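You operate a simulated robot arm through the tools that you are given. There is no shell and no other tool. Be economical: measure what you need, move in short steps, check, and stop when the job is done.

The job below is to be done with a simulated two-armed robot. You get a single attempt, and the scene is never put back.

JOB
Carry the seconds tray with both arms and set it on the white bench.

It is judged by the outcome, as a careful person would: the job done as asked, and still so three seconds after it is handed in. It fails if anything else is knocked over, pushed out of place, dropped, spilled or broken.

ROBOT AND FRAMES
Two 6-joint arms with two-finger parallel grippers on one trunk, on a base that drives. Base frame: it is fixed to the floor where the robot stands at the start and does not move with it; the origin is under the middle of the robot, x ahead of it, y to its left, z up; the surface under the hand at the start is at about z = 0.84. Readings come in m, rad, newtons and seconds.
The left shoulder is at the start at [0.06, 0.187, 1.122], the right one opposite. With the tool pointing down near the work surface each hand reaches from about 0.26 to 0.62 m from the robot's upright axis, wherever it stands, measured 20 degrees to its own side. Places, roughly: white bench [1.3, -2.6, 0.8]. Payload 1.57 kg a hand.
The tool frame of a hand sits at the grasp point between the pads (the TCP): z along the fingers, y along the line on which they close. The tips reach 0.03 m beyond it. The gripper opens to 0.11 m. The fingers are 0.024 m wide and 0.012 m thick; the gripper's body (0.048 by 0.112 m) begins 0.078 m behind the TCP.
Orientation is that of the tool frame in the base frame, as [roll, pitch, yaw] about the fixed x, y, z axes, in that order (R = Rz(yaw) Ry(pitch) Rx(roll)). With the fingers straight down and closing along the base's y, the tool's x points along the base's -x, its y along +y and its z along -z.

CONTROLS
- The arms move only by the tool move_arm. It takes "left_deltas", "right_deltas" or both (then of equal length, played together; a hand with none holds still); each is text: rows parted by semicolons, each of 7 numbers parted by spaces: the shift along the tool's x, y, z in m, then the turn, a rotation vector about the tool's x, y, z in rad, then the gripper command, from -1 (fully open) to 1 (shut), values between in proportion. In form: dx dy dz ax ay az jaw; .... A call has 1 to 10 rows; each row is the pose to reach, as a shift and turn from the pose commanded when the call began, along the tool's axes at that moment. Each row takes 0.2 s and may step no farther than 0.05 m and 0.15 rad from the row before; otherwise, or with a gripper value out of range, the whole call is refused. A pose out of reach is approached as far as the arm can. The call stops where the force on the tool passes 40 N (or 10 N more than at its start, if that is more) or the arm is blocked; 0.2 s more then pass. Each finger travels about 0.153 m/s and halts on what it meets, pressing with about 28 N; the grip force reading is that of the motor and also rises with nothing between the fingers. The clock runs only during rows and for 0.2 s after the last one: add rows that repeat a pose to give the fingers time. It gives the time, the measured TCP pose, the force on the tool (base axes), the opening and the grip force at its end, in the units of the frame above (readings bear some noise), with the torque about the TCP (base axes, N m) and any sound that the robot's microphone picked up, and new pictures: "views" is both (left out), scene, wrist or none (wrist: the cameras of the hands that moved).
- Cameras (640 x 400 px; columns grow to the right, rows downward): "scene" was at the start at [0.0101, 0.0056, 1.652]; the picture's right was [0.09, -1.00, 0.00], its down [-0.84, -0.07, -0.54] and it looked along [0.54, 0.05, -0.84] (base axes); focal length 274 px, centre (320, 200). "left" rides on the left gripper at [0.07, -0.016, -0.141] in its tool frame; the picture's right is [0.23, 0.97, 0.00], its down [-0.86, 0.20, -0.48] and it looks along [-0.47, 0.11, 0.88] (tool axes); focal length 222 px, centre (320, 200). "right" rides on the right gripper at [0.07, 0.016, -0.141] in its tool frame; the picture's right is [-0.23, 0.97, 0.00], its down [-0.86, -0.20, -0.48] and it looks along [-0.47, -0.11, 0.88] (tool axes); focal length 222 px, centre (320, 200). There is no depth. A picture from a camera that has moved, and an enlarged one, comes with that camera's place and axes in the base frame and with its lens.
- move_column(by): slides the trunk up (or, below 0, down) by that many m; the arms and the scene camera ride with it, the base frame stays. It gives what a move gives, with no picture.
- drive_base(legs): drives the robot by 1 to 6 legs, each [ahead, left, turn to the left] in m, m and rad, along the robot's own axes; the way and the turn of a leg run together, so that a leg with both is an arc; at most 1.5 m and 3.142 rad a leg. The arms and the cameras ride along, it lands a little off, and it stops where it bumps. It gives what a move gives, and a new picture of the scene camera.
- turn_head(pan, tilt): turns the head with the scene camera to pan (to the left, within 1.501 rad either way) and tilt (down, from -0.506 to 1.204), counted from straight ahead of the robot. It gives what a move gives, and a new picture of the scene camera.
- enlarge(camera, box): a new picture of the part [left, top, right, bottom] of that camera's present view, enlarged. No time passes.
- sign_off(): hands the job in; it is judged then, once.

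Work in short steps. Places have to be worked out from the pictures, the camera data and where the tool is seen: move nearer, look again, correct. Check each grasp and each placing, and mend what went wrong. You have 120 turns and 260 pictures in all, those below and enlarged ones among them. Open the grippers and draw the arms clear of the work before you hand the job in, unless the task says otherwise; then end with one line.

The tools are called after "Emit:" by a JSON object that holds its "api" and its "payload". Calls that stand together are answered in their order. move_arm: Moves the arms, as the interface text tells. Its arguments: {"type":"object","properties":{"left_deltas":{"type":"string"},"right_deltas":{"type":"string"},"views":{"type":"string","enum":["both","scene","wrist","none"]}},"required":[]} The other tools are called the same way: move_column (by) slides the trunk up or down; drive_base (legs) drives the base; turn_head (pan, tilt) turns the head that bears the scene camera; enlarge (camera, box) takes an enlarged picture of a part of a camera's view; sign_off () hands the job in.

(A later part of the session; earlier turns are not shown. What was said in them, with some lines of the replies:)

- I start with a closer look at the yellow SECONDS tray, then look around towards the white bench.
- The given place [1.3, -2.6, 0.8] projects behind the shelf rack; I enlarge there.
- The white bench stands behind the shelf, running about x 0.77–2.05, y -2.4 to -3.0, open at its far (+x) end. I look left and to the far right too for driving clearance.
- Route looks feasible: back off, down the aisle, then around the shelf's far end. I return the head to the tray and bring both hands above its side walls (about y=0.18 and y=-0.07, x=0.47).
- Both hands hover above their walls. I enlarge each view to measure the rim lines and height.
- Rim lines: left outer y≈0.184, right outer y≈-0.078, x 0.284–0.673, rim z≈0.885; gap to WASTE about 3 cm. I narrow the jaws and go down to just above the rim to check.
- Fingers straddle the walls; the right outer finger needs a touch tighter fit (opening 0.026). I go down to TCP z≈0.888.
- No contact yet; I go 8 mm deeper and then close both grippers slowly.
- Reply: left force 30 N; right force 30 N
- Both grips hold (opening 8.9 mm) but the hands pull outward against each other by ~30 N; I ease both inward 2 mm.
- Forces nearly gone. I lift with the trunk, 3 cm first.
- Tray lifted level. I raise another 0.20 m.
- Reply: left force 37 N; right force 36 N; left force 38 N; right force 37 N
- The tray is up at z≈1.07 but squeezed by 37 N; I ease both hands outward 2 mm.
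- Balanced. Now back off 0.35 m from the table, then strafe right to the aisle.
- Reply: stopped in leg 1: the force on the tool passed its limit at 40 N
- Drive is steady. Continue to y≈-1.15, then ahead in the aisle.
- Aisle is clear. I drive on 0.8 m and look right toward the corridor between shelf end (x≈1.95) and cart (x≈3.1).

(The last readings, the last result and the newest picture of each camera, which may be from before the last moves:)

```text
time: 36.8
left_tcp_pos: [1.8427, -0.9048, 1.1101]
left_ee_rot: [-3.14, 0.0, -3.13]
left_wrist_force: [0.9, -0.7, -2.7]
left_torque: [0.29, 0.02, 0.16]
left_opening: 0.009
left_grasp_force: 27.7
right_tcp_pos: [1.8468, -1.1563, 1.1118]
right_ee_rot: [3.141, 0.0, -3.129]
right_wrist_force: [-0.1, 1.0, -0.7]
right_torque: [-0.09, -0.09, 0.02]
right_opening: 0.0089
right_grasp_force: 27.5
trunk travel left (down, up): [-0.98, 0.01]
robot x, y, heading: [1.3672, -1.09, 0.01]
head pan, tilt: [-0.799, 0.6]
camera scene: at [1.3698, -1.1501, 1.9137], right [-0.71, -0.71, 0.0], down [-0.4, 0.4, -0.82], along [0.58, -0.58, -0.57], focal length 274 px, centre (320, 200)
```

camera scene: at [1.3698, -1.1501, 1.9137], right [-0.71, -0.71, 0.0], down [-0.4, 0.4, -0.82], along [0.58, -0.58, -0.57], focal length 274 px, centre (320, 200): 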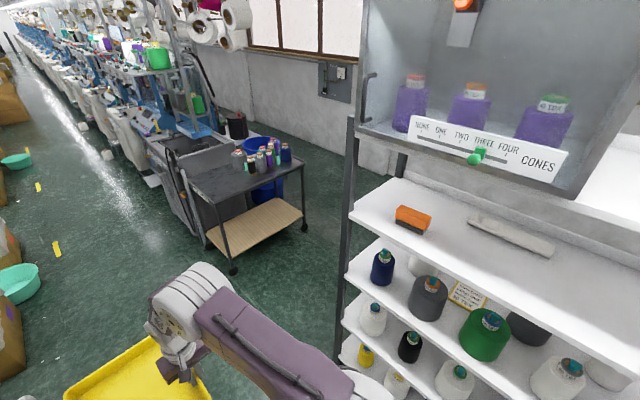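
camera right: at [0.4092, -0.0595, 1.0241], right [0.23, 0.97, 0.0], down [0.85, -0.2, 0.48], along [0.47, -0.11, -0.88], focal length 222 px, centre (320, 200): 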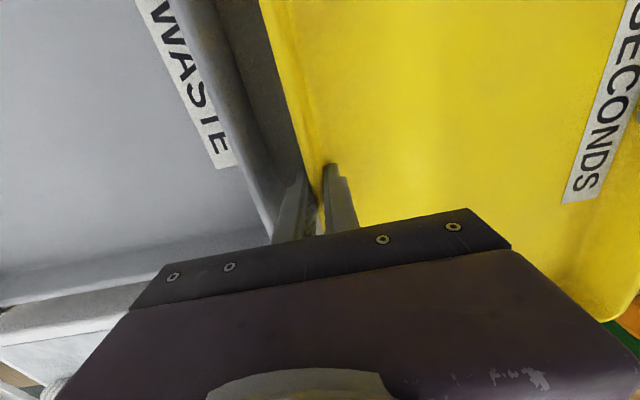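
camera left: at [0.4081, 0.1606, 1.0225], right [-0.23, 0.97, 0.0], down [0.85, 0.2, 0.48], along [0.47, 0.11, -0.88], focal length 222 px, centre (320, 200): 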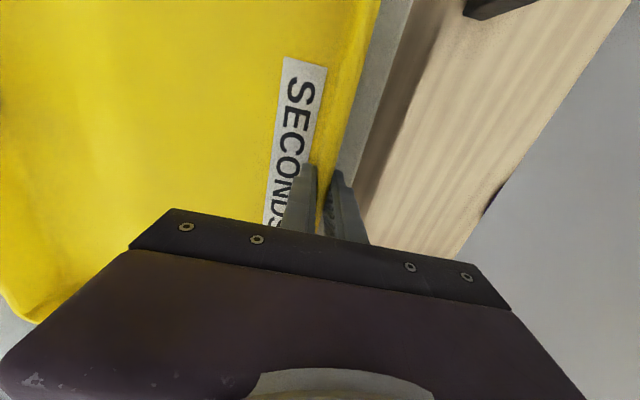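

Shelf end x≈1.95, cart edge x≈3.05, wall is far (y≈-4.2). I drive to x≈2.5 and turn right to face -y.

Emit:
{"api": "drive_base", "payload": {"legs": [[1.12, 0.03, 0]]}}

Emit:
{"api": "drive_base", "payload": {"legs": [[0, 0, -0.8], [0, 0, -0.78]]}}

Emit:
{"api": "turn_head", "payload": {"pan": 0.0, "tilt": 0.6}}

```text
time: 42.6
left_tcp_pos: [2.9697, -0.8544, 1.1117]
left_ee_rot: [3.14, -0.001, -3.123]
left_wrist_force: [0.5, -0.1, -2.6]
left_torque: [0.28, 0.0, 0.16]
left_opening: 0.0089
left_grasp_force: 27.3
right_tcp_pos: [2.9746, -1.1043, 1.1122]
right_ee_rot: [3.14, 0.002, -3.12]
right_wrist_force: [-0.3, 0.4, -2.0]
right_torque: [-0.1, 0.02, 0.0]
right_opening: 0.0087
right_grasp_force: 27.7
trunk travel left (down, up): [-0.98, 0.01]
robot x, y, heading: [2.495, -1.0394, 0.017]
head pan, tilt: [-0.799, 0.6]
camera scene: at [2.4976, -1.1033, 1.9137], right [-0.7, -0.71, 0.0], down [-0.4, 0.4, -0.83], along [0.59, -0.58, -0.56], focal length 274 px, centre (320, 200)
```

scene: 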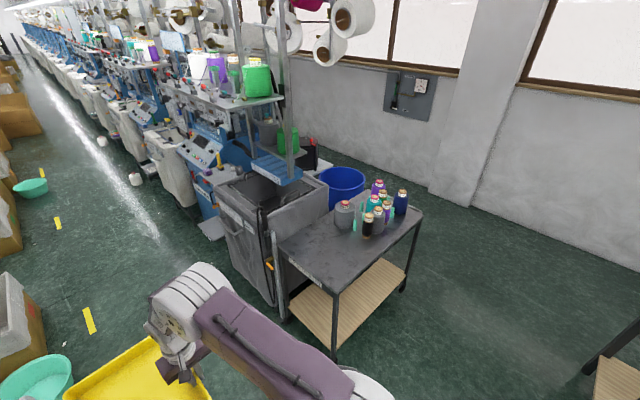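

```text
time: 47.1
left_tcp_pos: [2.6759, -1.517, 1.1101]
left_ee_rot: [-3.14, 0.001, 1.579]
left_wrist_force: [-1.7, -0.4, -3.3]
left_torque: [-0.07, -0.27, 0.16]
left_opening: 0.0091
left_grasp_force: 27.6
right_tcp_pos: [2.4265, -1.5192, 1.1107]
right_ee_rot: [-3.141, 0.0, 1.581]
right_wrist_force: [1.1, 1.3, -1.7]
right_torque: [0.07, 0.1, -0.04]
right_opening: 0.0086
right_grasp_force: 27.7
trunk travel left (down, up): [-0.98, 0.01]
robot x, y, heading: [2.4967, -1.0401, -1.564]
head pan, tilt: [-0.799, 0.6]
camera scene: at [2.433, -1.0432, 1.9137], right [-0.7, 0.71, 0.0], down [0.4, 0.4, -0.83], along [-0.59, -0.58, -0.56], focal length 274 px, centre (320, 200)
```

scene: 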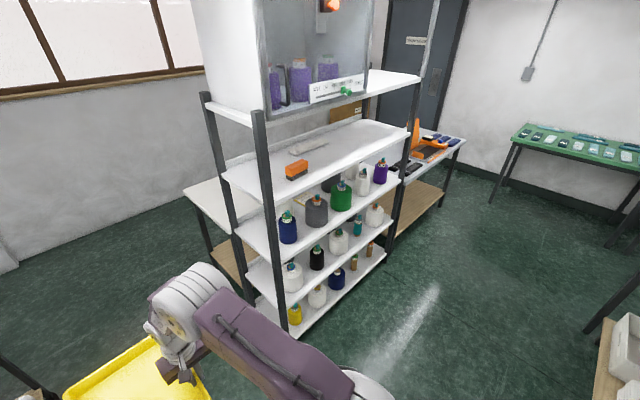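

```text
time: 48.2
left_tcp_pos: [2.6769, -1.5182, 1.1114]
left_ee_rot: [3.141, -0.001, 1.58]
left_wrist_force: [-1.3, 0.3, -2.6]
left_torque: [0.03, -0.26, 0.15]
left_opening: 0.009
left_grasp_force: 27.1
right_tcp_pos: [2.4247, -1.5189, 1.1108]
right_ee_rot: [-3.141, 0.0, 1.581]
right_wrist_force: [1.2, 0.7, -2.2]
right_torque: [-0.01, 0.11, -0.07]
right_opening: 0.0086
right_grasp_force: 27.7
trunk travel left (down, up): [-0.98, 0.01]
robot x, y, heading: [2.4942, -1.042, -1.569]
head pan, tilt: [0.0, 0.6]
camera scene: at [2.4956, -1.0695, 1.9137], right [-1.0, -0.01, 0.0], down [0.0, 0.57, -0.82], along [0.01, -0.82, -0.57], focal length 274 px, centre (320, 200)
```

scene: 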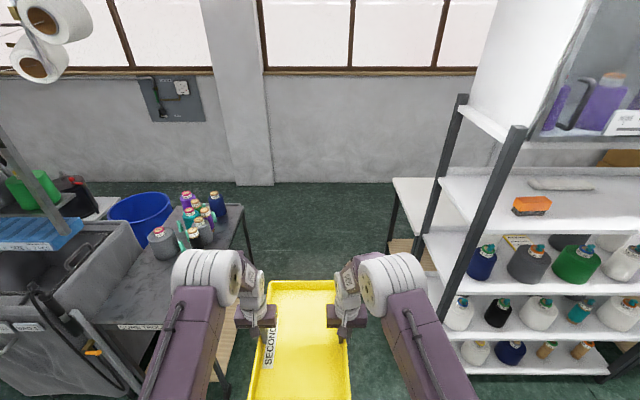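

The corridor is clear and the bench looks empty; its free end is at x≈1.94. I drive down the corridor to y≈-2.7.

Emit:
{"api": "drive_base", "payload": {"legs": [[0.85, 0, 0], [0.85, 0, 0]]}}

Emit:
{"api": "turn_head", "payload": {"pan": -1.4, "tilt": 0.8}}

```text
time: 56.9
left_tcp_pos: [2.6989, -3.2087, 1.1123]
left_ee_rot: [3.142, 0.0, 1.586]
left_wrist_force: [-0.3, -0.8, -3.2]
left_torque: [-0.02, -0.26, 0.14]
left_opening: 0.0091
left_grasp_force: 27.4
right_tcp_pos: [2.4486, -3.2137, 1.1123]
right_ee_rot: [3.14, 0.001, 1.588]
right_wrist_force: [1.1, 0.4, -2.0]
right_torque: [0.02, 0.08, 0.01]
right_opening: 0.0089
right_grasp_force: 27.1
trunk travel left (down, up): [-0.98, 0.01]
robot x, y, heading: [2.5166, -2.7357, -1.557]
head pan, tilt: [0.0, 0.6]
camera scene: at [2.5159, -2.7626, 1.9137], right [-1.0, -0.01, 0.0], down [-0.01, 0.56, -0.83], along [0.01, -0.83, -0.56], focal length 274 px, centre (320, 200)
```

scene: 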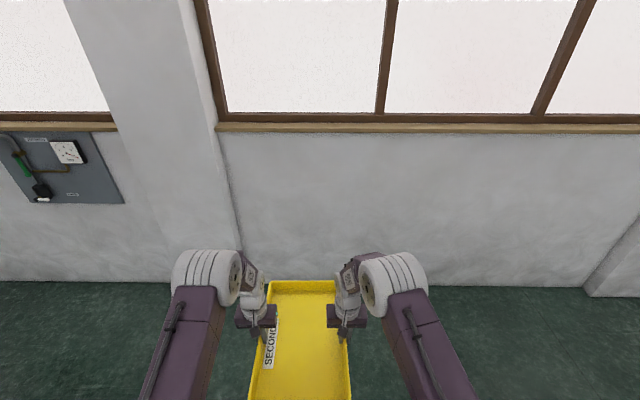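

```text
time: 58.4
left_tcp_pos: [2.6999, -3.2105, 1.1102]
left_ee_rot: [3.141, 0.0, 1.587]
left_wrist_force: [-1.4, 0.6, -2.1]
left_torque: [-0.02, -0.24, 0.11]
left_opening: 0.0087
left_grasp_force: 27.4
right_tcp_pos: [2.4485, -3.2145, 1.1113]
right_ee_rot: [3.14, 0.002, 1.589]
right_wrist_force: [1.0, 0.9, -1.3]
right_torque: [0.06, 0.1, 0.01]
right_opening: 0.0087
right_grasp_force: 27.4
trunk travel left (down, up): [-0.98, 0.01]
robot x, y, heading: [2.5146, -2.738, -1.555]
head pan, tilt: [-1.4, 0.799]
camera scene: at [2.4353, -2.6916, 1.8969], right [-0.19, 0.98, 0.0], down [0.7, 0.13, -0.7], along [-0.69, -0.13, -0.72], focal length 274 px, centre (320, 200)
```

scene: 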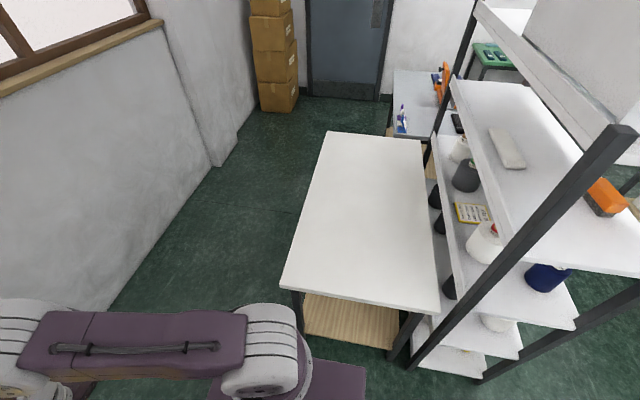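

Bench spans x≈0.67–1.90, y≈-2.96 to -2.30, empty, with wide free floor behind it (wall y≈-4.3). I'll approach it from behind: ahead 0.48 m, then turn right to face -x.

Emit:
{"api": "drive_base", "payload": {"legs": [[0.48, 0, 0]]}}

Emit:
{"api": "drive_base", "payload": {"legs": [[0, 0, -0.79], [0, 0, -0.79]]}}

Emit:
{"api": "turn_head", "payload": {"pan": -0.4, "tilt": 0.7}}

```text
time: 61.2
left_tcp_pos: [2.7072, -3.6872, 1.1112]
left_ee_rot: [3.14, 0.002, 1.589]
left_wrist_force: [-1.2, -0.5, -2.0]
left_torque: [0.01, -0.22, 0.21]
left_opening: 0.0088
left_grasp_force: 27.5
right_tcp_pos: [2.4571, -3.6916, 1.1128]
right_ee_rot: [3.14, 0.003, 1.587]
right_wrist_force: [1.1, 0.9, -1.9]
right_torque: [-0.04, 0.08, -0.06]
right_opening: 0.0089
right_grasp_force: 27.2
trunk travel left (down, up): [-0.98, 0.01]
robot x, y, heading: [2.5252, -3.2142, -1.554]
head pan, tilt: [-1.4, 0.799]
camera scene: at [2.4426, -3.1663, 1.8968], right [-0.19, 0.98, 0.0], down [0.7, 0.13, -0.7], along [-0.69, -0.13, -0.72], focal length 274 px, centre (320, 200)
```

scene: 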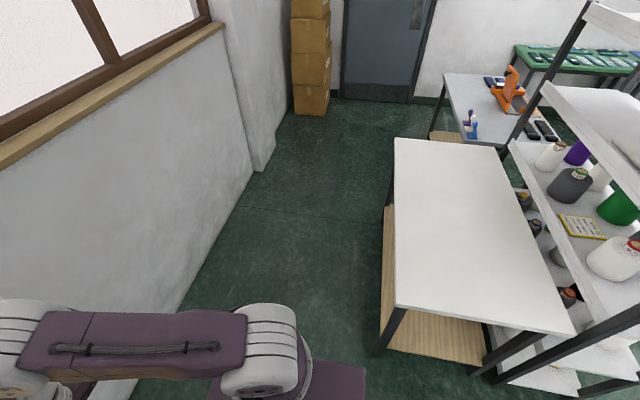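

```text
time: 65.8
left_tcp_pos: [2.0463, -3.3967, 1.1117]
left_ee_rot: [-3.14, 0.0, 0.014]
left_wrist_force: [0.1, 1.0, -2.8]
left_torque: [-0.21, 0.0, 0.13]
left_opening: 0.0087
left_grasp_force: 27.7
right_tcp_pos: [2.0423, -3.1468, 1.112]
right_ee_rot: [3.141, 0.002, 0.015]
right_wrist_force: [0.4, -0.9, -1.5]
right_torque: [0.1, -0.03, -0.06]
right_opening: 0.009
right_grasp_force: 27.5
trunk travel left (down, up): [-0.98, 0.01]
robot x, y, heading: [2.5222, -3.2114, -3.126]
head pan, tilt: [-1.4, 0.799]
camera scene: at [2.567, -3.1343, 1.8969], right [0.98, 0.18, 0.0], down [0.13, -0.7, -0.7], along [-0.13, 0.69, -0.72], focal length 274 px, centre (320, 200)
```

scene: 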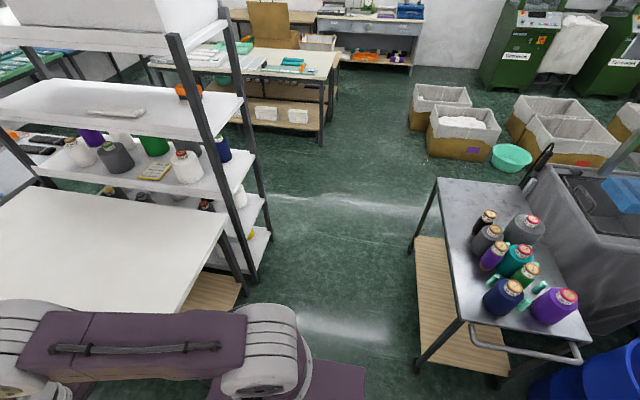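

```text
time: 67.0
left_tcp_pos: [2.0457, -3.397, 1.1113]
left_ee_rot: [-3.14, 0.0, 0.014]
left_wrist_force: [0.0, 1.0, -2.5]
left_torque: [-0.22, 0.01, 0.13]
left_opening: 0.009
left_grasp_force: 27.3
right_tcp_pos: [2.0424, -3.1469, 1.1114]
right_ee_rot: [3.141, 0.0, 0.016]
right_wrist_force: [-0.1, -1.6, -1.1]
right_torque: [0.08, 0.01, -0.03]
right_opening: 0.009
right_grasp_force: 27.1
trunk travel left (down, up): [-0.98, 0.01]
robot x, y, heading: [2.5206, -3.2152, -3.131]
head pan, tilt: [-0.4, 0.7]
camera scene: at [2.5031, -3.1809, 1.9051], right [0.38, 0.93, 0.0], down [0.6, -0.24, -0.76], along [-0.71, 0.29, -0.64], focal length 274 px, centre (320, 200)
```

scene: 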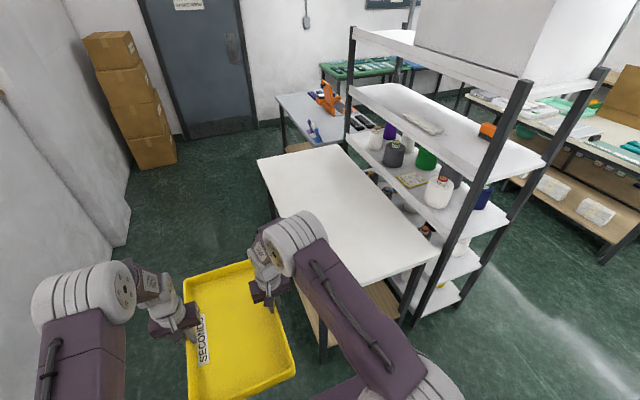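

Clear floor ahead. Drive to x≈1.4, y≈-3.42, then turn right to face the bench (+y).

Emit:
{"api": "drive_base", "payload": {"legs": [[1.12, 0.2, 0]]}}

Emit:
{"api": "drive_base", "payload": {"legs": [[0, 0, -0.79], [0, 0, -0.79]]}}

Emit:
{"api": "turn_head", "payload": {"pan": 0.0, "tilt": 0.9}}

```text
time: 72.8
left_tcp_pos: [0.9405, -3.6143, 1.1108]
left_ee_rot: [-3.142, 0.0, 0.018]
left_wrist_force: [-1.3, 0.4, -2.9]
left_torque: [-0.24, 0.01, 0.08]
left_opening: 0.0088
left_grasp_force: 27.5
right_tcp_pos: [0.9365, -3.3636, 1.1122]
right_ee_rot: [3.14, -0.001, 0.021]
right_wrist_force: [0.1, -1.1, -2.0]
right_torque: [0.14, 0.03, -0.06]
right_opening: 0.0087
right_grasp_force: 27.5
trunk travel left (down, up): [-0.98, 0.01]
robot x, y, heading: [1.4179, -3.428, -3.125]
head pan, tilt: [-0.4, 0.7]
camera scene: at [1.3971, -3.3965, 1.9051], right [0.37, 0.93, 0.0], down [0.6, -0.24, -0.77], along [-0.71, 0.29, -0.64], focal length 274 px, centre (320, 200)
```

scene: 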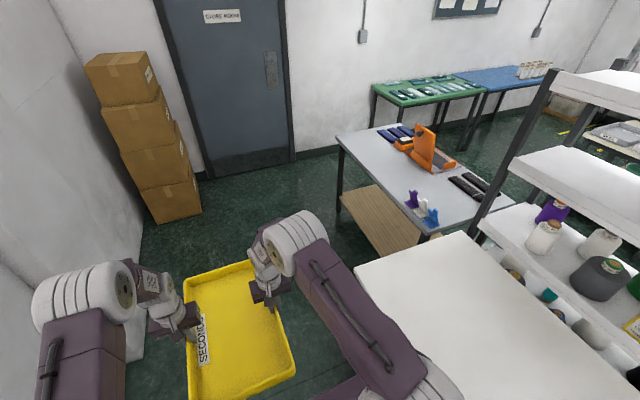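

```text
time: 77.3
left_tcp_pos: [1.2307, -2.9527, 1.1111]
left_ee_rot: [-3.138, -0.001, -1.556]
left_wrist_force: [1.0, -0.1, -2.3]
left_torque: [0.01, 0.17, 0.12]
left_opening: 0.0087
left_grasp_force: 27.2
right_tcp_pos: [1.4838, -2.9487, 1.1118]
right_ee_rot: [-3.141, 0.0, -1.556]
right_wrist_force: [-1.3, -1.1, -1.8]
right_torque: [-0.06, -0.09, -0.06]
right_opening: 0.0089
right_grasp_force: 27.3
trunk travel left (down, up): [-0.98, 0.01]
robot x, y, heading: [1.4175, -3.4319, 1.584]
head pan, tilt: [-0.4, 0.7]
camera scene: at [1.4473, -3.4097, 1.9051], right [0.93, -0.38, 0.0], down [-0.24, -0.6, -0.76], along [0.29, 0.71, -0.64], focal length 274 px, centre (320, 200)
```

scene: 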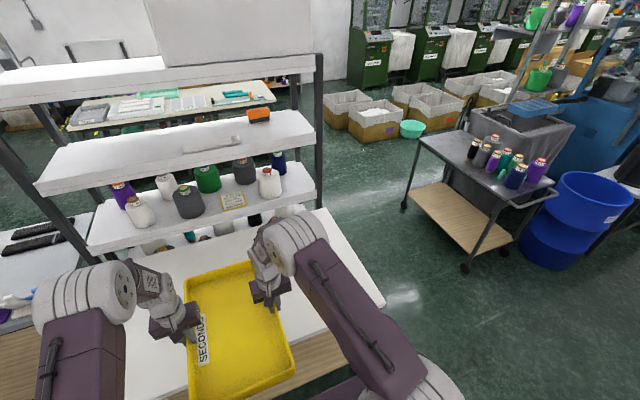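

```text
time: 78.2
left_tcp_pos: [1.2312, -2.953, 1.1118]
left_ee_rot: [3.141, 0.001, -1.556]
left_wrist_force: [1.2, 0.3, -2.0]
left_torque: [-0.01, 0.14, 0.13]
left_opening: 0.0089
left_grasp_force: 27.4
right_tcp_pos: [1.4822, -2.9484, 1.112]
right_ee_rot: [3.141, 0.0, -1.553]
right_wrist_force: [-1.4, 0.0, -2.7]
right_torque: [-0.01, -0.14, -0.08]
right_opening: 0.0089
right_grasp_force: 27.8
trunk travel left (down, up): [-0.98, 0.01]
robot x, y, heading: [1.4149, -3.4275, 1.585]
head pan, tilt: [0.0, 0.901]
camera scene: at [1.4156, -3.4128, 1.889], right [1.0, 0.01, 0.0], down [0.01, -0.78, -0.62], along [-0.01, 0.62, -0.78], focal length 274 px, centre (320, 200)
```

scene: 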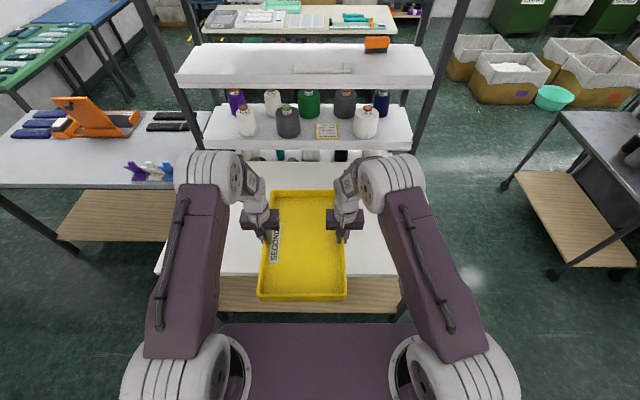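

Facing the bench squarely; its near edge is at y≈-2.95. I drive ahead 0.21 m, so the tray centre comes to y≈-2.74.

Emit:
{"api": "drive_base", "payload": {"legs": [[0.21, 0, 0]]}}

Emit:
{"api": "turn_head", "payload": {"pan": 0.0, "tilt": 1.0}}

```text
time: 79.8
left_tcp_pos: [1.2284, -2.7448, 1.1131]
left_ee_rot: [-3.141, 0.002, -1.557]
left_wrist_force: [-0.3, -0.1, -2.5]
left_torque: [0.04, 0.23, 0.16]
left_opening: 0.0089
left_grasp_force: 27.5
right_tcp_pos: [1.4797, -2.742, 1.1126]
right_ee_rot: [3.14, 0.004, -1.557]
right_wrist_force: [-1.0, -0.1, -2.6]
right_torque: [0.03, -0.11, -0.07]
right_opening: 0.0089
right_grasp_force: 27.6
trunk travel left (down, up): [-0.98, 0.01]
robot x, y, heading: [1.4121, -3.2155, 1.583]
head pan, tilt: [0.0, 0.901]
camera scene: at [1.4126, -3.2092, 1.889], right [1.0, 0.01, 0.0], down [0.01, -0.78, -0.62], along [-0.01, 0.62, -0.78], focal length 274 px, centre (320, 200)
```

scene: 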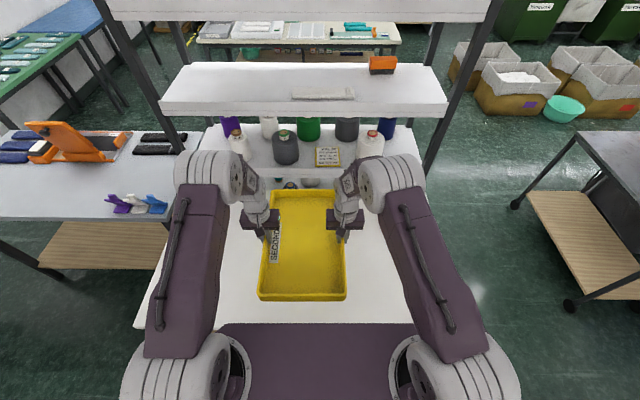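

```text
time: 80.5
left_tcp_pos: [1.2286, -2.7432, 1.1109]
left_ee_rot: [3.141, 0.001, -1.556]
left_wrist_force: [1.1, -1.1, -2.5]
left_torque: [0.01, 0.17, 0.11]
left_opening: 0.0089
left_grasp_force: 27.3
right_tcp_pos: [1.4811, -2.7399, 1.112]
right_ee_rot: [3.142, 0.002, -1.556]
right_wrist_force: [-1.1, -0.9, -2.0]
right_torque: [-0.05, -0.1, -0.08]
right_opening: 0.0088
right_grasp_force: 27.4
trunk travel left (down, up): [-0.98, 0.01]
robot x, y, heading: [1.4095, -3.2158, 1.589]
head pan, tilt: [0.0, 1.0]
camera scene: at [1.4126, -3.2108, 1.8818], right [1.0, 0.01, 0.0], down [0.01, -0.84, -0.54], along [-0.01, 0.54, -0.84], focal length 274 px, centre (320, 200)
```

scene: 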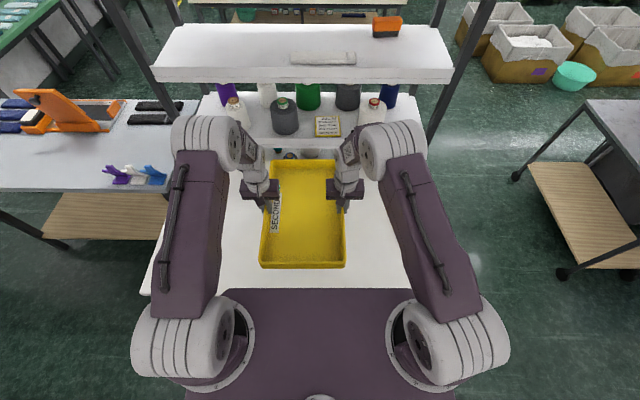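

Tray is over the bench; its near edge is close to the bench's edge, so I push both arms 4.5 cm forward together.

Emit:
{"api": "move_arm", "payload": {"left_deltas": "-0.01 0 0 0 0 0 1; -0.02 0 0 0 0 0 1; -0.03 0 0 0 0 0 1; -0.04 0 0 0 0 0 1; -0.045 0 0 0 0 0 1; -0.045 0 0 0 0 0 1", "right_deltas": "-0.01 0 0 0 0 0 1; -0.02 0 0 0 0 0 1; -0.03 0 0 0 0 0 1; -0.04 0 0 0 0 0 1; -0.045 0 0 0 0 0 1; -0.045 0 0 0 0 0 1", "views": "scene"}}

```text
time: 81.9
left_tcp_pos: [1.2269, -2.697, 1.1107]
left_ee_rot: [-3.141, 0.0, -1.556]
left_wrist_force: [-3.5, -0.5, -3.0]
left_torque: [0.21, 0.26, -0.07]
left_opening: 0.0089
left_grasp_force: 27.7
right_tcp_pos: [1.4792, -2.6935, 1.1118]
right_ee_rot: [3.141, 0.001, -1.555]
right_wrist_force: [3.8, 1.1, -1.1]
right_torque: [-0.25, 0.01, -0.26]
right_opening: 0.0089
right_grasp_force: 27.5
trunk travel left (down, up): [-0.98, 0.01]
robot x, y, heading: [1.4145, -3.218, 1.585]
head pan, tilt: [0.0, 1.0]
camera scene: at [1.4125, -3.2082, 1.8817], right [1.0, 0.01, 0.0], down [0.01, -0.84, -0.54], along [-0.01, 0.54, -0.84], focal length 274 px, centre (320, 200)
```

scene: 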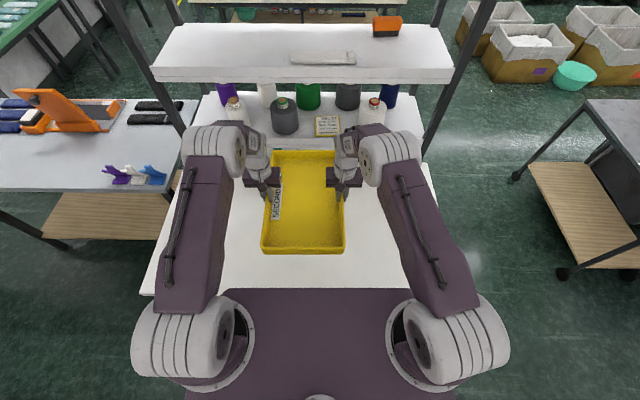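

Good margins (near edge about 5 cm inside). I lower with the trunk 0.22 m and then check.

Emit:
{"api": "move_column", "payload": {"by": -0.22}}

Emit:
{"api": "turn_head", "payload": {"pan": 0.0, "tilt": 0.95}}

```text
time: 84.2
left_tcp_pos: [1.2272, -2.6976, 0.8907]
left_ee_rot: [-3.139, 0.0, -1.556]
left_wrist_force: [-9.4, -1.3, -4.2]
left_torque: [-0.2, 0.33, -0.1]
left_opening: 0.0087
left_grasp_force: 27.9
right_tcp_pos: [1.4797, -2.6927, 0.8919]
right_ee_rot: [-3.141, 0.0, -1.554]
right_wrist_force: [9.4, 1.1, -0.8]
right_torque: [0.19, 0.06, -0.27]
right_opening: 0.0091
right_grasp_force: 27.9
trunk travel left (down, up): [-0.76, 0.23]
robot x, y, heading: [1.4082, -3.2185, 1.583]
head pan, tilt: [0.0, 1.0]
```

```text
time: 84.9
left_tcp_pos: [1.227, -2.6966, 0.8918]
left_ee_rot: [3.141, -0.001, -1.555]
left_wrist_force: [-11.8, -0.5, -3.7]
left_torque: [-0.17, 0.4, -0.06]
left_opening: 0.0089
left_grasp_force: 27.4
right_tcp_pos: [1.4787, -2.6937, 0.8919]
right_ee_rot: [-3.141, 0.001, -1.555]
right_wrist_force: [10.7, 1.6, -1.2]
right_torque: [0.21, 0.02, -0.25]
right_opening: 0.0089
right_grasp_force: 27.1
trunk travel left (down, up): [-0.76, 0.23]
robot x, y, heading: [1.4134, -3.2173, 1.584]
head pan, tilt: [0.0, 0.949]
camera scene: at [1.4125, -3.2048, 1.6653], right [1.0, 0.01, 0.0], down [0.01, -0.81, -0.58], along [-0.01, 0.58, -0.81], focal length 274 px, centre (320, 200)
```

scene: 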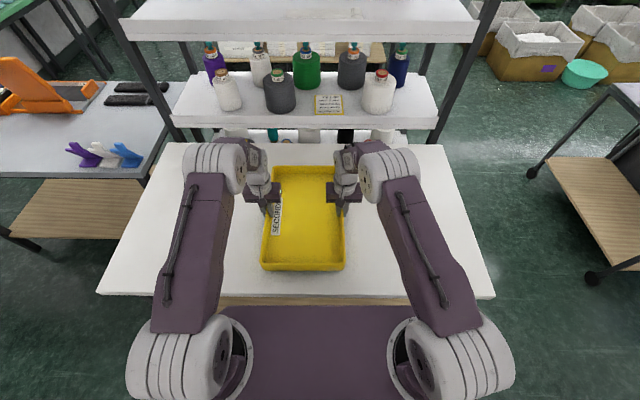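

Still a few cm above the bench. Lower in small steps.

Emit:
{"api": "move_column", "payload": {"by": -0.03}}

Emit:
{"api": "move_column", "payload": {"by": -0.01}}

```text
time: 85.5
left_tcp_pos: [1.2286, -2.6953, 0.8763]
left_ee_rot: [3.141, 0.023, -1.556]
left_wrist_force: [-0.1, -7.6, 18.8]
left_torque: [0.71, 0.01, -0.07]
left_opening: 0.0089
left_grasp_force: 27.6
right_tcp_pos: [1.4797, -2.6924, 0.8755]
right_ee_rot: [3.141, 0.02, -1.554]
right_wrist_force: [1.3, -7.1, 19.2]
right_torque: [0.52, -0.6, -0.25]
right_opening: 0.009
right_grasp_force: 27.0
trunk travel left (down, up): [-0.736, 0.254]
robot x, y, heading: [1.4111, -3.2206, 1.58]
head pan, tilt: [0.0, 0.949]
stopped: the force on the tool passed its limit at 57 N (the readings are from after the stop); the commanded pose is now the measured one
```

```text
time: 85.8
left_tcp_pos: [1.2287, -2.6928, 0.876]
left_ee_rot: [-3.14, 0.027, -1.556]
left_wrist_force: [0.5, -7.0, 19.5]
left_torque: [0.63, -0.25, -0.03]
left_opening: 0.0092
left_grasp_force: 27.7
right_tcp_pos: [1.4784, -2.6899, 0.8758]
right_ee_rot: [3.137, 0.026, -1.556]
right_wrist_force: [1.1, -6.5, 17.8]
right_torque: [0.54, -0.57, -0.3]
right_opening: 0.009
right_grasp_force: 27.6
trunk travel left (down, up): [-0.733, 0.257]
robot x, y, heading: [1.4091, -3.2196, 1.583]
head pan, tilt: [0.0, 0.949]
stopped: the force on the tool passed its limit at 47 N (the readings are from after the stop); the commanded pose is now the measured one
```

Contact at TCP z≈0.876: the tray seems to have landed (bench about z 0.835). I check the pictures before releasing.

Emit:
{"api": "enlarge", "payload": {"camera": "scene", "box": [200, 130, 420, 310]}}

Emit:
{"api": "enlarge", "payload": {"camera": "left", "box": [0, 0, 640, 400]}}

Emit:
{"api": "enlarge", "payload": {"camera": "right", "box": [0, 0, 640, 400]}}

```text
2.22 times, centred on (310, 220) of scene
camera zoom: at [1.4131, -3.213, 1.6387], right [1.0, 0.01, 0.0], down [0.01, -0.81, -0.59], along [-0.01, 0.59, -0.81], focal length 608 px, centre (342, 156)
```

zoom: 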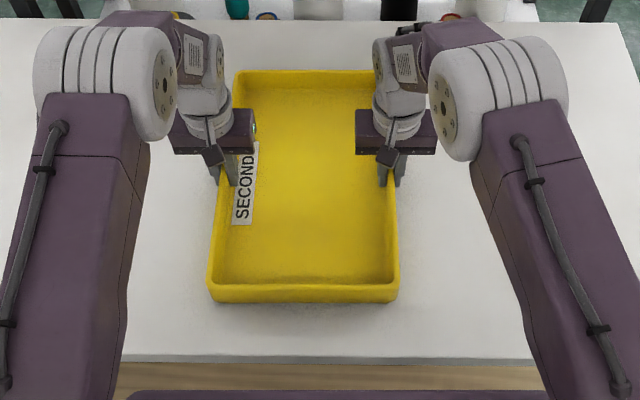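

```text
1.00 times, centred on (320, 200) of left (not enlarged: the box is as wide or as high as the picture)
camera zoom: at [1.2442, -2.766, 1.0158], right [-0.97, -0.24, -0.01], down [-0.21, 0.84, 0.5], along [-0.12, 0.49, -0.87], focal length 222 px, centre (320, 200)
```

zoom: 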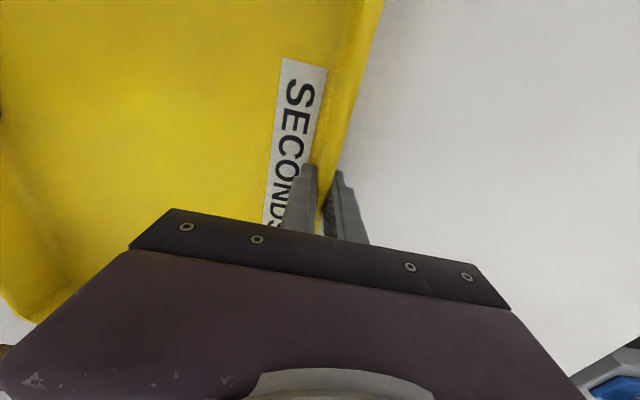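

```text
1.00 times, centred on (320, 200) of right (not enlarged: the box is as wide or as high as the picture)
camera zoom: at [1.4645, -2.7653, 1.0165], right [-0.98, 0.21, 0.01], down [0.19, 0.85, 0.5], along [0.1, 0.49, -0.87], focal length 222 px, centre (320, 200)
```

zoom: 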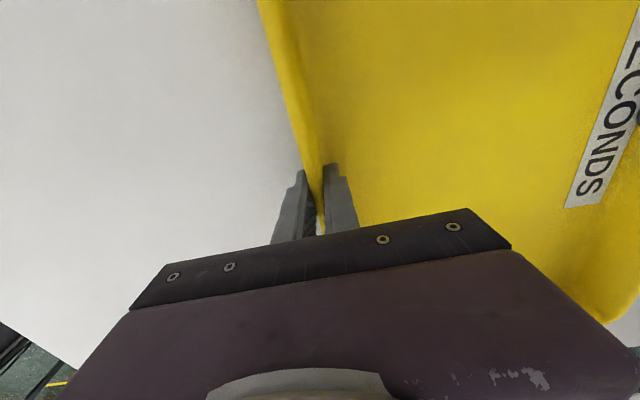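

The tray rests on the bench with white margin all around. I relieve the downward push by 4 mm of trunk before opening.

Emit:
{"api": "move_column", "payload": {"by": 0.004}}

```text
time: 86.4
left_tcp_pos: [1.2273, -2.6893, 0.8759]
left_ee_rot: [3.141, 0.019, -1.558]
left_wrist_force: [0.8, -1.0, 4.3]
left_torque: [-0.08, 0.08, -0.09]
left_opening: 0.0092
left_grasp_force: 27.0
right_tcp_pos: [1.4781, -2.6877, 0.8761]
right_ee_rot: [3.139, 0.016, -1.554]
right_wrist_force: [-1.0, 1.3, 3.2]
right_torque: [-0.15, -0.6, -0.21]
right_opening: 0.0087
right_grasp_force: 27.3
trunk travel left (down, up): [-0.737, 0.253]
robot x, y, heading: [1.4121, -3.2207, 1.585]
head pan, tilt: [0.0, 0.949]
```

Forces are small. Open both grippers gently to about 4 cm.

Emit:
{"api": "move_arm", "payload": {"left_deltas": "0 0 0 0 0 0 0.8; 0 0 0 0 0 0 0.7; 0 0 0 0 0 0 0.5; 0 0 0 0 0 0 0.3; 0 0 0 0 0 0 0.3", "right_deltas": "0 0 0 0 0 0 0.8; 0 0 0 0 0 0 0.7; 0 0 0 0 0 0 0.5; 0 0 0 0 0 0 0.3; 0 0 0 0 0 0 0.3"}}

```text
time: 87.6
left_tcp_pos: [1.2279, -2.6883, 0.8755]
left_ee_rot: [-3.141, 0.019, -1.557]
left_wrist_force: [0.1, -0.8, 0.7]
left_torque: [0.0, -0.05, 0.0]
left_opening: 0.0387
left_grasp_force: 0.3
right_tcp_pos: [1.4775, -2.6869, 0.8764]
right_ee_rot: [3.14, 0.017, -1.554]
right_wrist_force: [0.2, -0.4, -0.3]
right_torque: [-0.01, -0.01, -0.03]
right_opening: 0.0385
right_grasp_force: 0.0
trunk travel left (down, up): [-0.737, 0.253]
robot x, y, heading: [1.4098, -3.2142, 1.576]
head pan, tilt: [0.0, 0.949]
camera scene: at [1.4126, -3.2054, 1.6427], right [1.0, 0.01, 0.0], down [0.01, -0.81, -0.58], along [-0.01, 0.58, -0.81], focal length 274 px, centre (320, 200)
camera right: at [1.4643, -2.7613, 1.0171], right [-0.98, 0.21, 0.01], down [0.19, 0.85, 0.49], along [0.1, 0.48, -0.87], focal length 222 px, centre (320, 200)
camera left: at [1.244, -2.762, 1.0163], right [-0.97, -0.24, 0.0], down [-0.21, 0.84, 0.49], along [-0.12, 0.48, -0.87], focal length 222 px, centre (320, 200)
```

scene: 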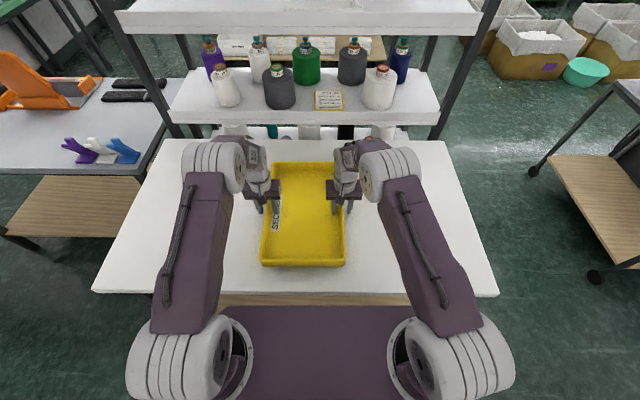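
right: 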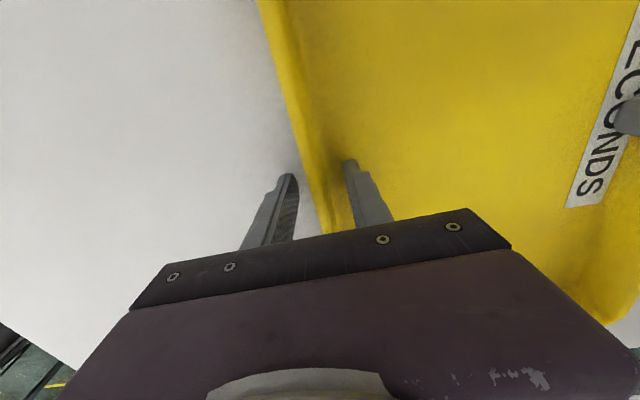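
left: 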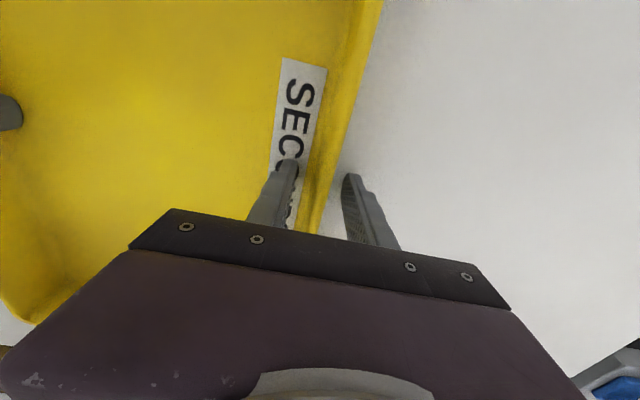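

Released cleanly, no force remains. I raise the trunk to take the fingers straight up out of the tray, and look.

Emit:
{"api": "move_column", "payload": {"by": 0.15}}

Emit:
{"api": "drive_base", "payload": {"legs": [[-0.3, 0, 0]]}}

```text
time: 89.3
left_tcp_pos: [1.2274, -2.6888, 1.0259]
left_ee_rot: [3.141, 0.019, -1.556]
left_wrist_force: [-0.1, 0.3, 0.4]
left_torque: [0.0, -0.01, 0.0]
left_opening: 0.0386
left_grasp_force: 0.2
right_tcp_pos: [1.4789, -2.6874, 1.0267]
right_ee_rot: [3.139, 0.016, -1.557]
right_wrist_force: [-0.1, -0.1, 0.4]
right_torque: [0.0, 0.03, -0.02]
right_opening: 0.0384
right_grasp_force: 0.1
trunk travel left (down, up): [-0.887, 0.103]
robot x, y, heading: [1.4115, -3.2165, 1.584]
head pan, tilt: [0.0, 0.949]
```

```text
time: 91.4
left_tcp_pos: [1.2325, -2.9851, 1.0247]
left_ee_rot: [3.141, 0.016, -1.554]
left_wrist_force: [0.8, 0.1, -0.4]
left_torque: [-0.03, 0.02, -0.01]
left_opening: 0.0386
left_grasp_force: 0.0
right_tcp_pos: [1.4819, -2.9826, 1.025]
right_ee_rot: [3.138, 0.017, -1.551]
right_wrist_force: [0.4, 0.2, -0.3]
right_torque: [-0.02, -0.02, -0.02]
right_opening: 0.0384
right_grasp_force: 0.0
trunk travel left (down, up): [-0.887, 0.103]
robot x, y, heading: [1.4159, -3.5154, 1.584]
head pan, tilt: [0.0, 0.949]
camera scene: at [1.4167, -3.4991, 1.7927], right [1.0, 0.02, 0.0], down [0.01, -0.81, -0.58], along [-0.01, 0.58, -0.81], focal length 274 px, centre (320, 200)
```

scene: 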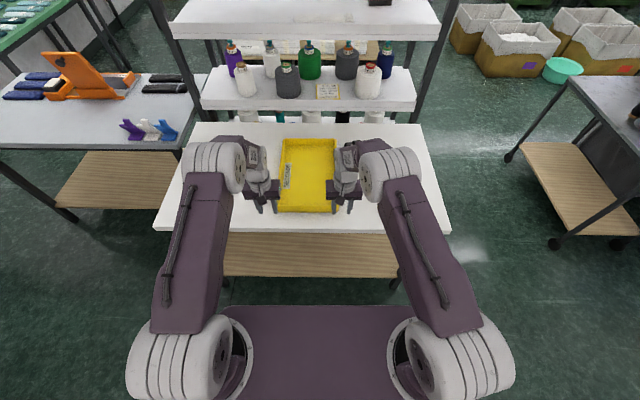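

The tray stays on the bench, well inside its edges. I open the grippers fully and look closely once more.

Emit:
{"api": "move_arm", "payload": {"left_deltas": "0 0 0 0 0 0 -0.5; 0 0 0 0 0 0 -1; 0 0 0 0 0 0 -1", "right_deltas": "0 0 0 0 0 0 -0.5; 0 0 0 0 0 0 -1; 0 0 0 0 0 0 -1", "views": "none"}}

Emit:
{"api": "enlarge", "payload": {"camera": "scene", "box": [140, 60, 470, 266]}}

```text
time: 92.2
left_tcp_pos: [1.2303, -2.9873, 1.0275]
left_ee_rot: [-3.141, 0.019, -1.557]
left_wrist_force: [0.4, 0.5, -0.3]
left_torque: [-0.03, 0.0, 0.01]
left_opening: 0.1101
left_grasp_force: 0.0
right_tcp_pos: [1.4825, -2.9852, 1.0267]
right_ee_rot: [3.141, 0.019, -1.552]
right_wrist_force: [0.0, 0.1, 0.5]
right_torque: [0.03, 0.0, -0.01]
right_opening: 0.1098
right_grasp_force: 0.0
trunk travel left (down, up): [-0.887, 0.103]
robot x, y, heading: [1.4173, -3.5166, 1.584]
head pan, tilt: [0.0, 0.949]
```

```text
1.94 times, centred on (305, 163) of scene
camera zoom: at [1.4168, -3.5033, 1.7927], right [1.0, 0.02, 0.0], down [0.01, -0.81, -0.58], along [-0.01, 0.58, -0.81], focal length 531 px, centre (349, 272)
```

zoom: 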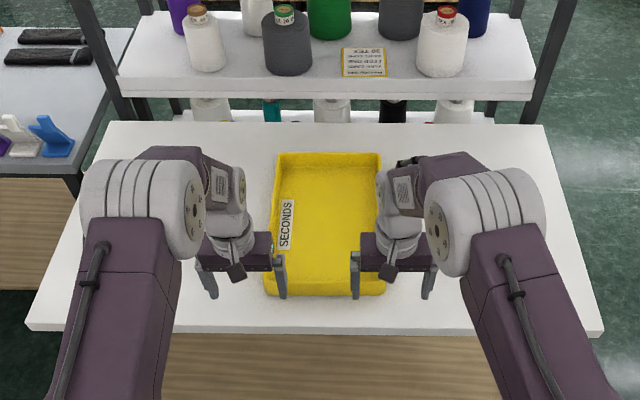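

The tray sits flat on the white bench, the grippers are open and the arms are clear; I hand the job in.

Emit:
{"api": "sign_off", "payload": {}}

```text
The job is handed in.
```

I carried the seconds tray with both arms and set it flat on the white bench, about 5 cm in from the edge; nothing was knocked over or moved that I could see, and the grippers are open and clear.
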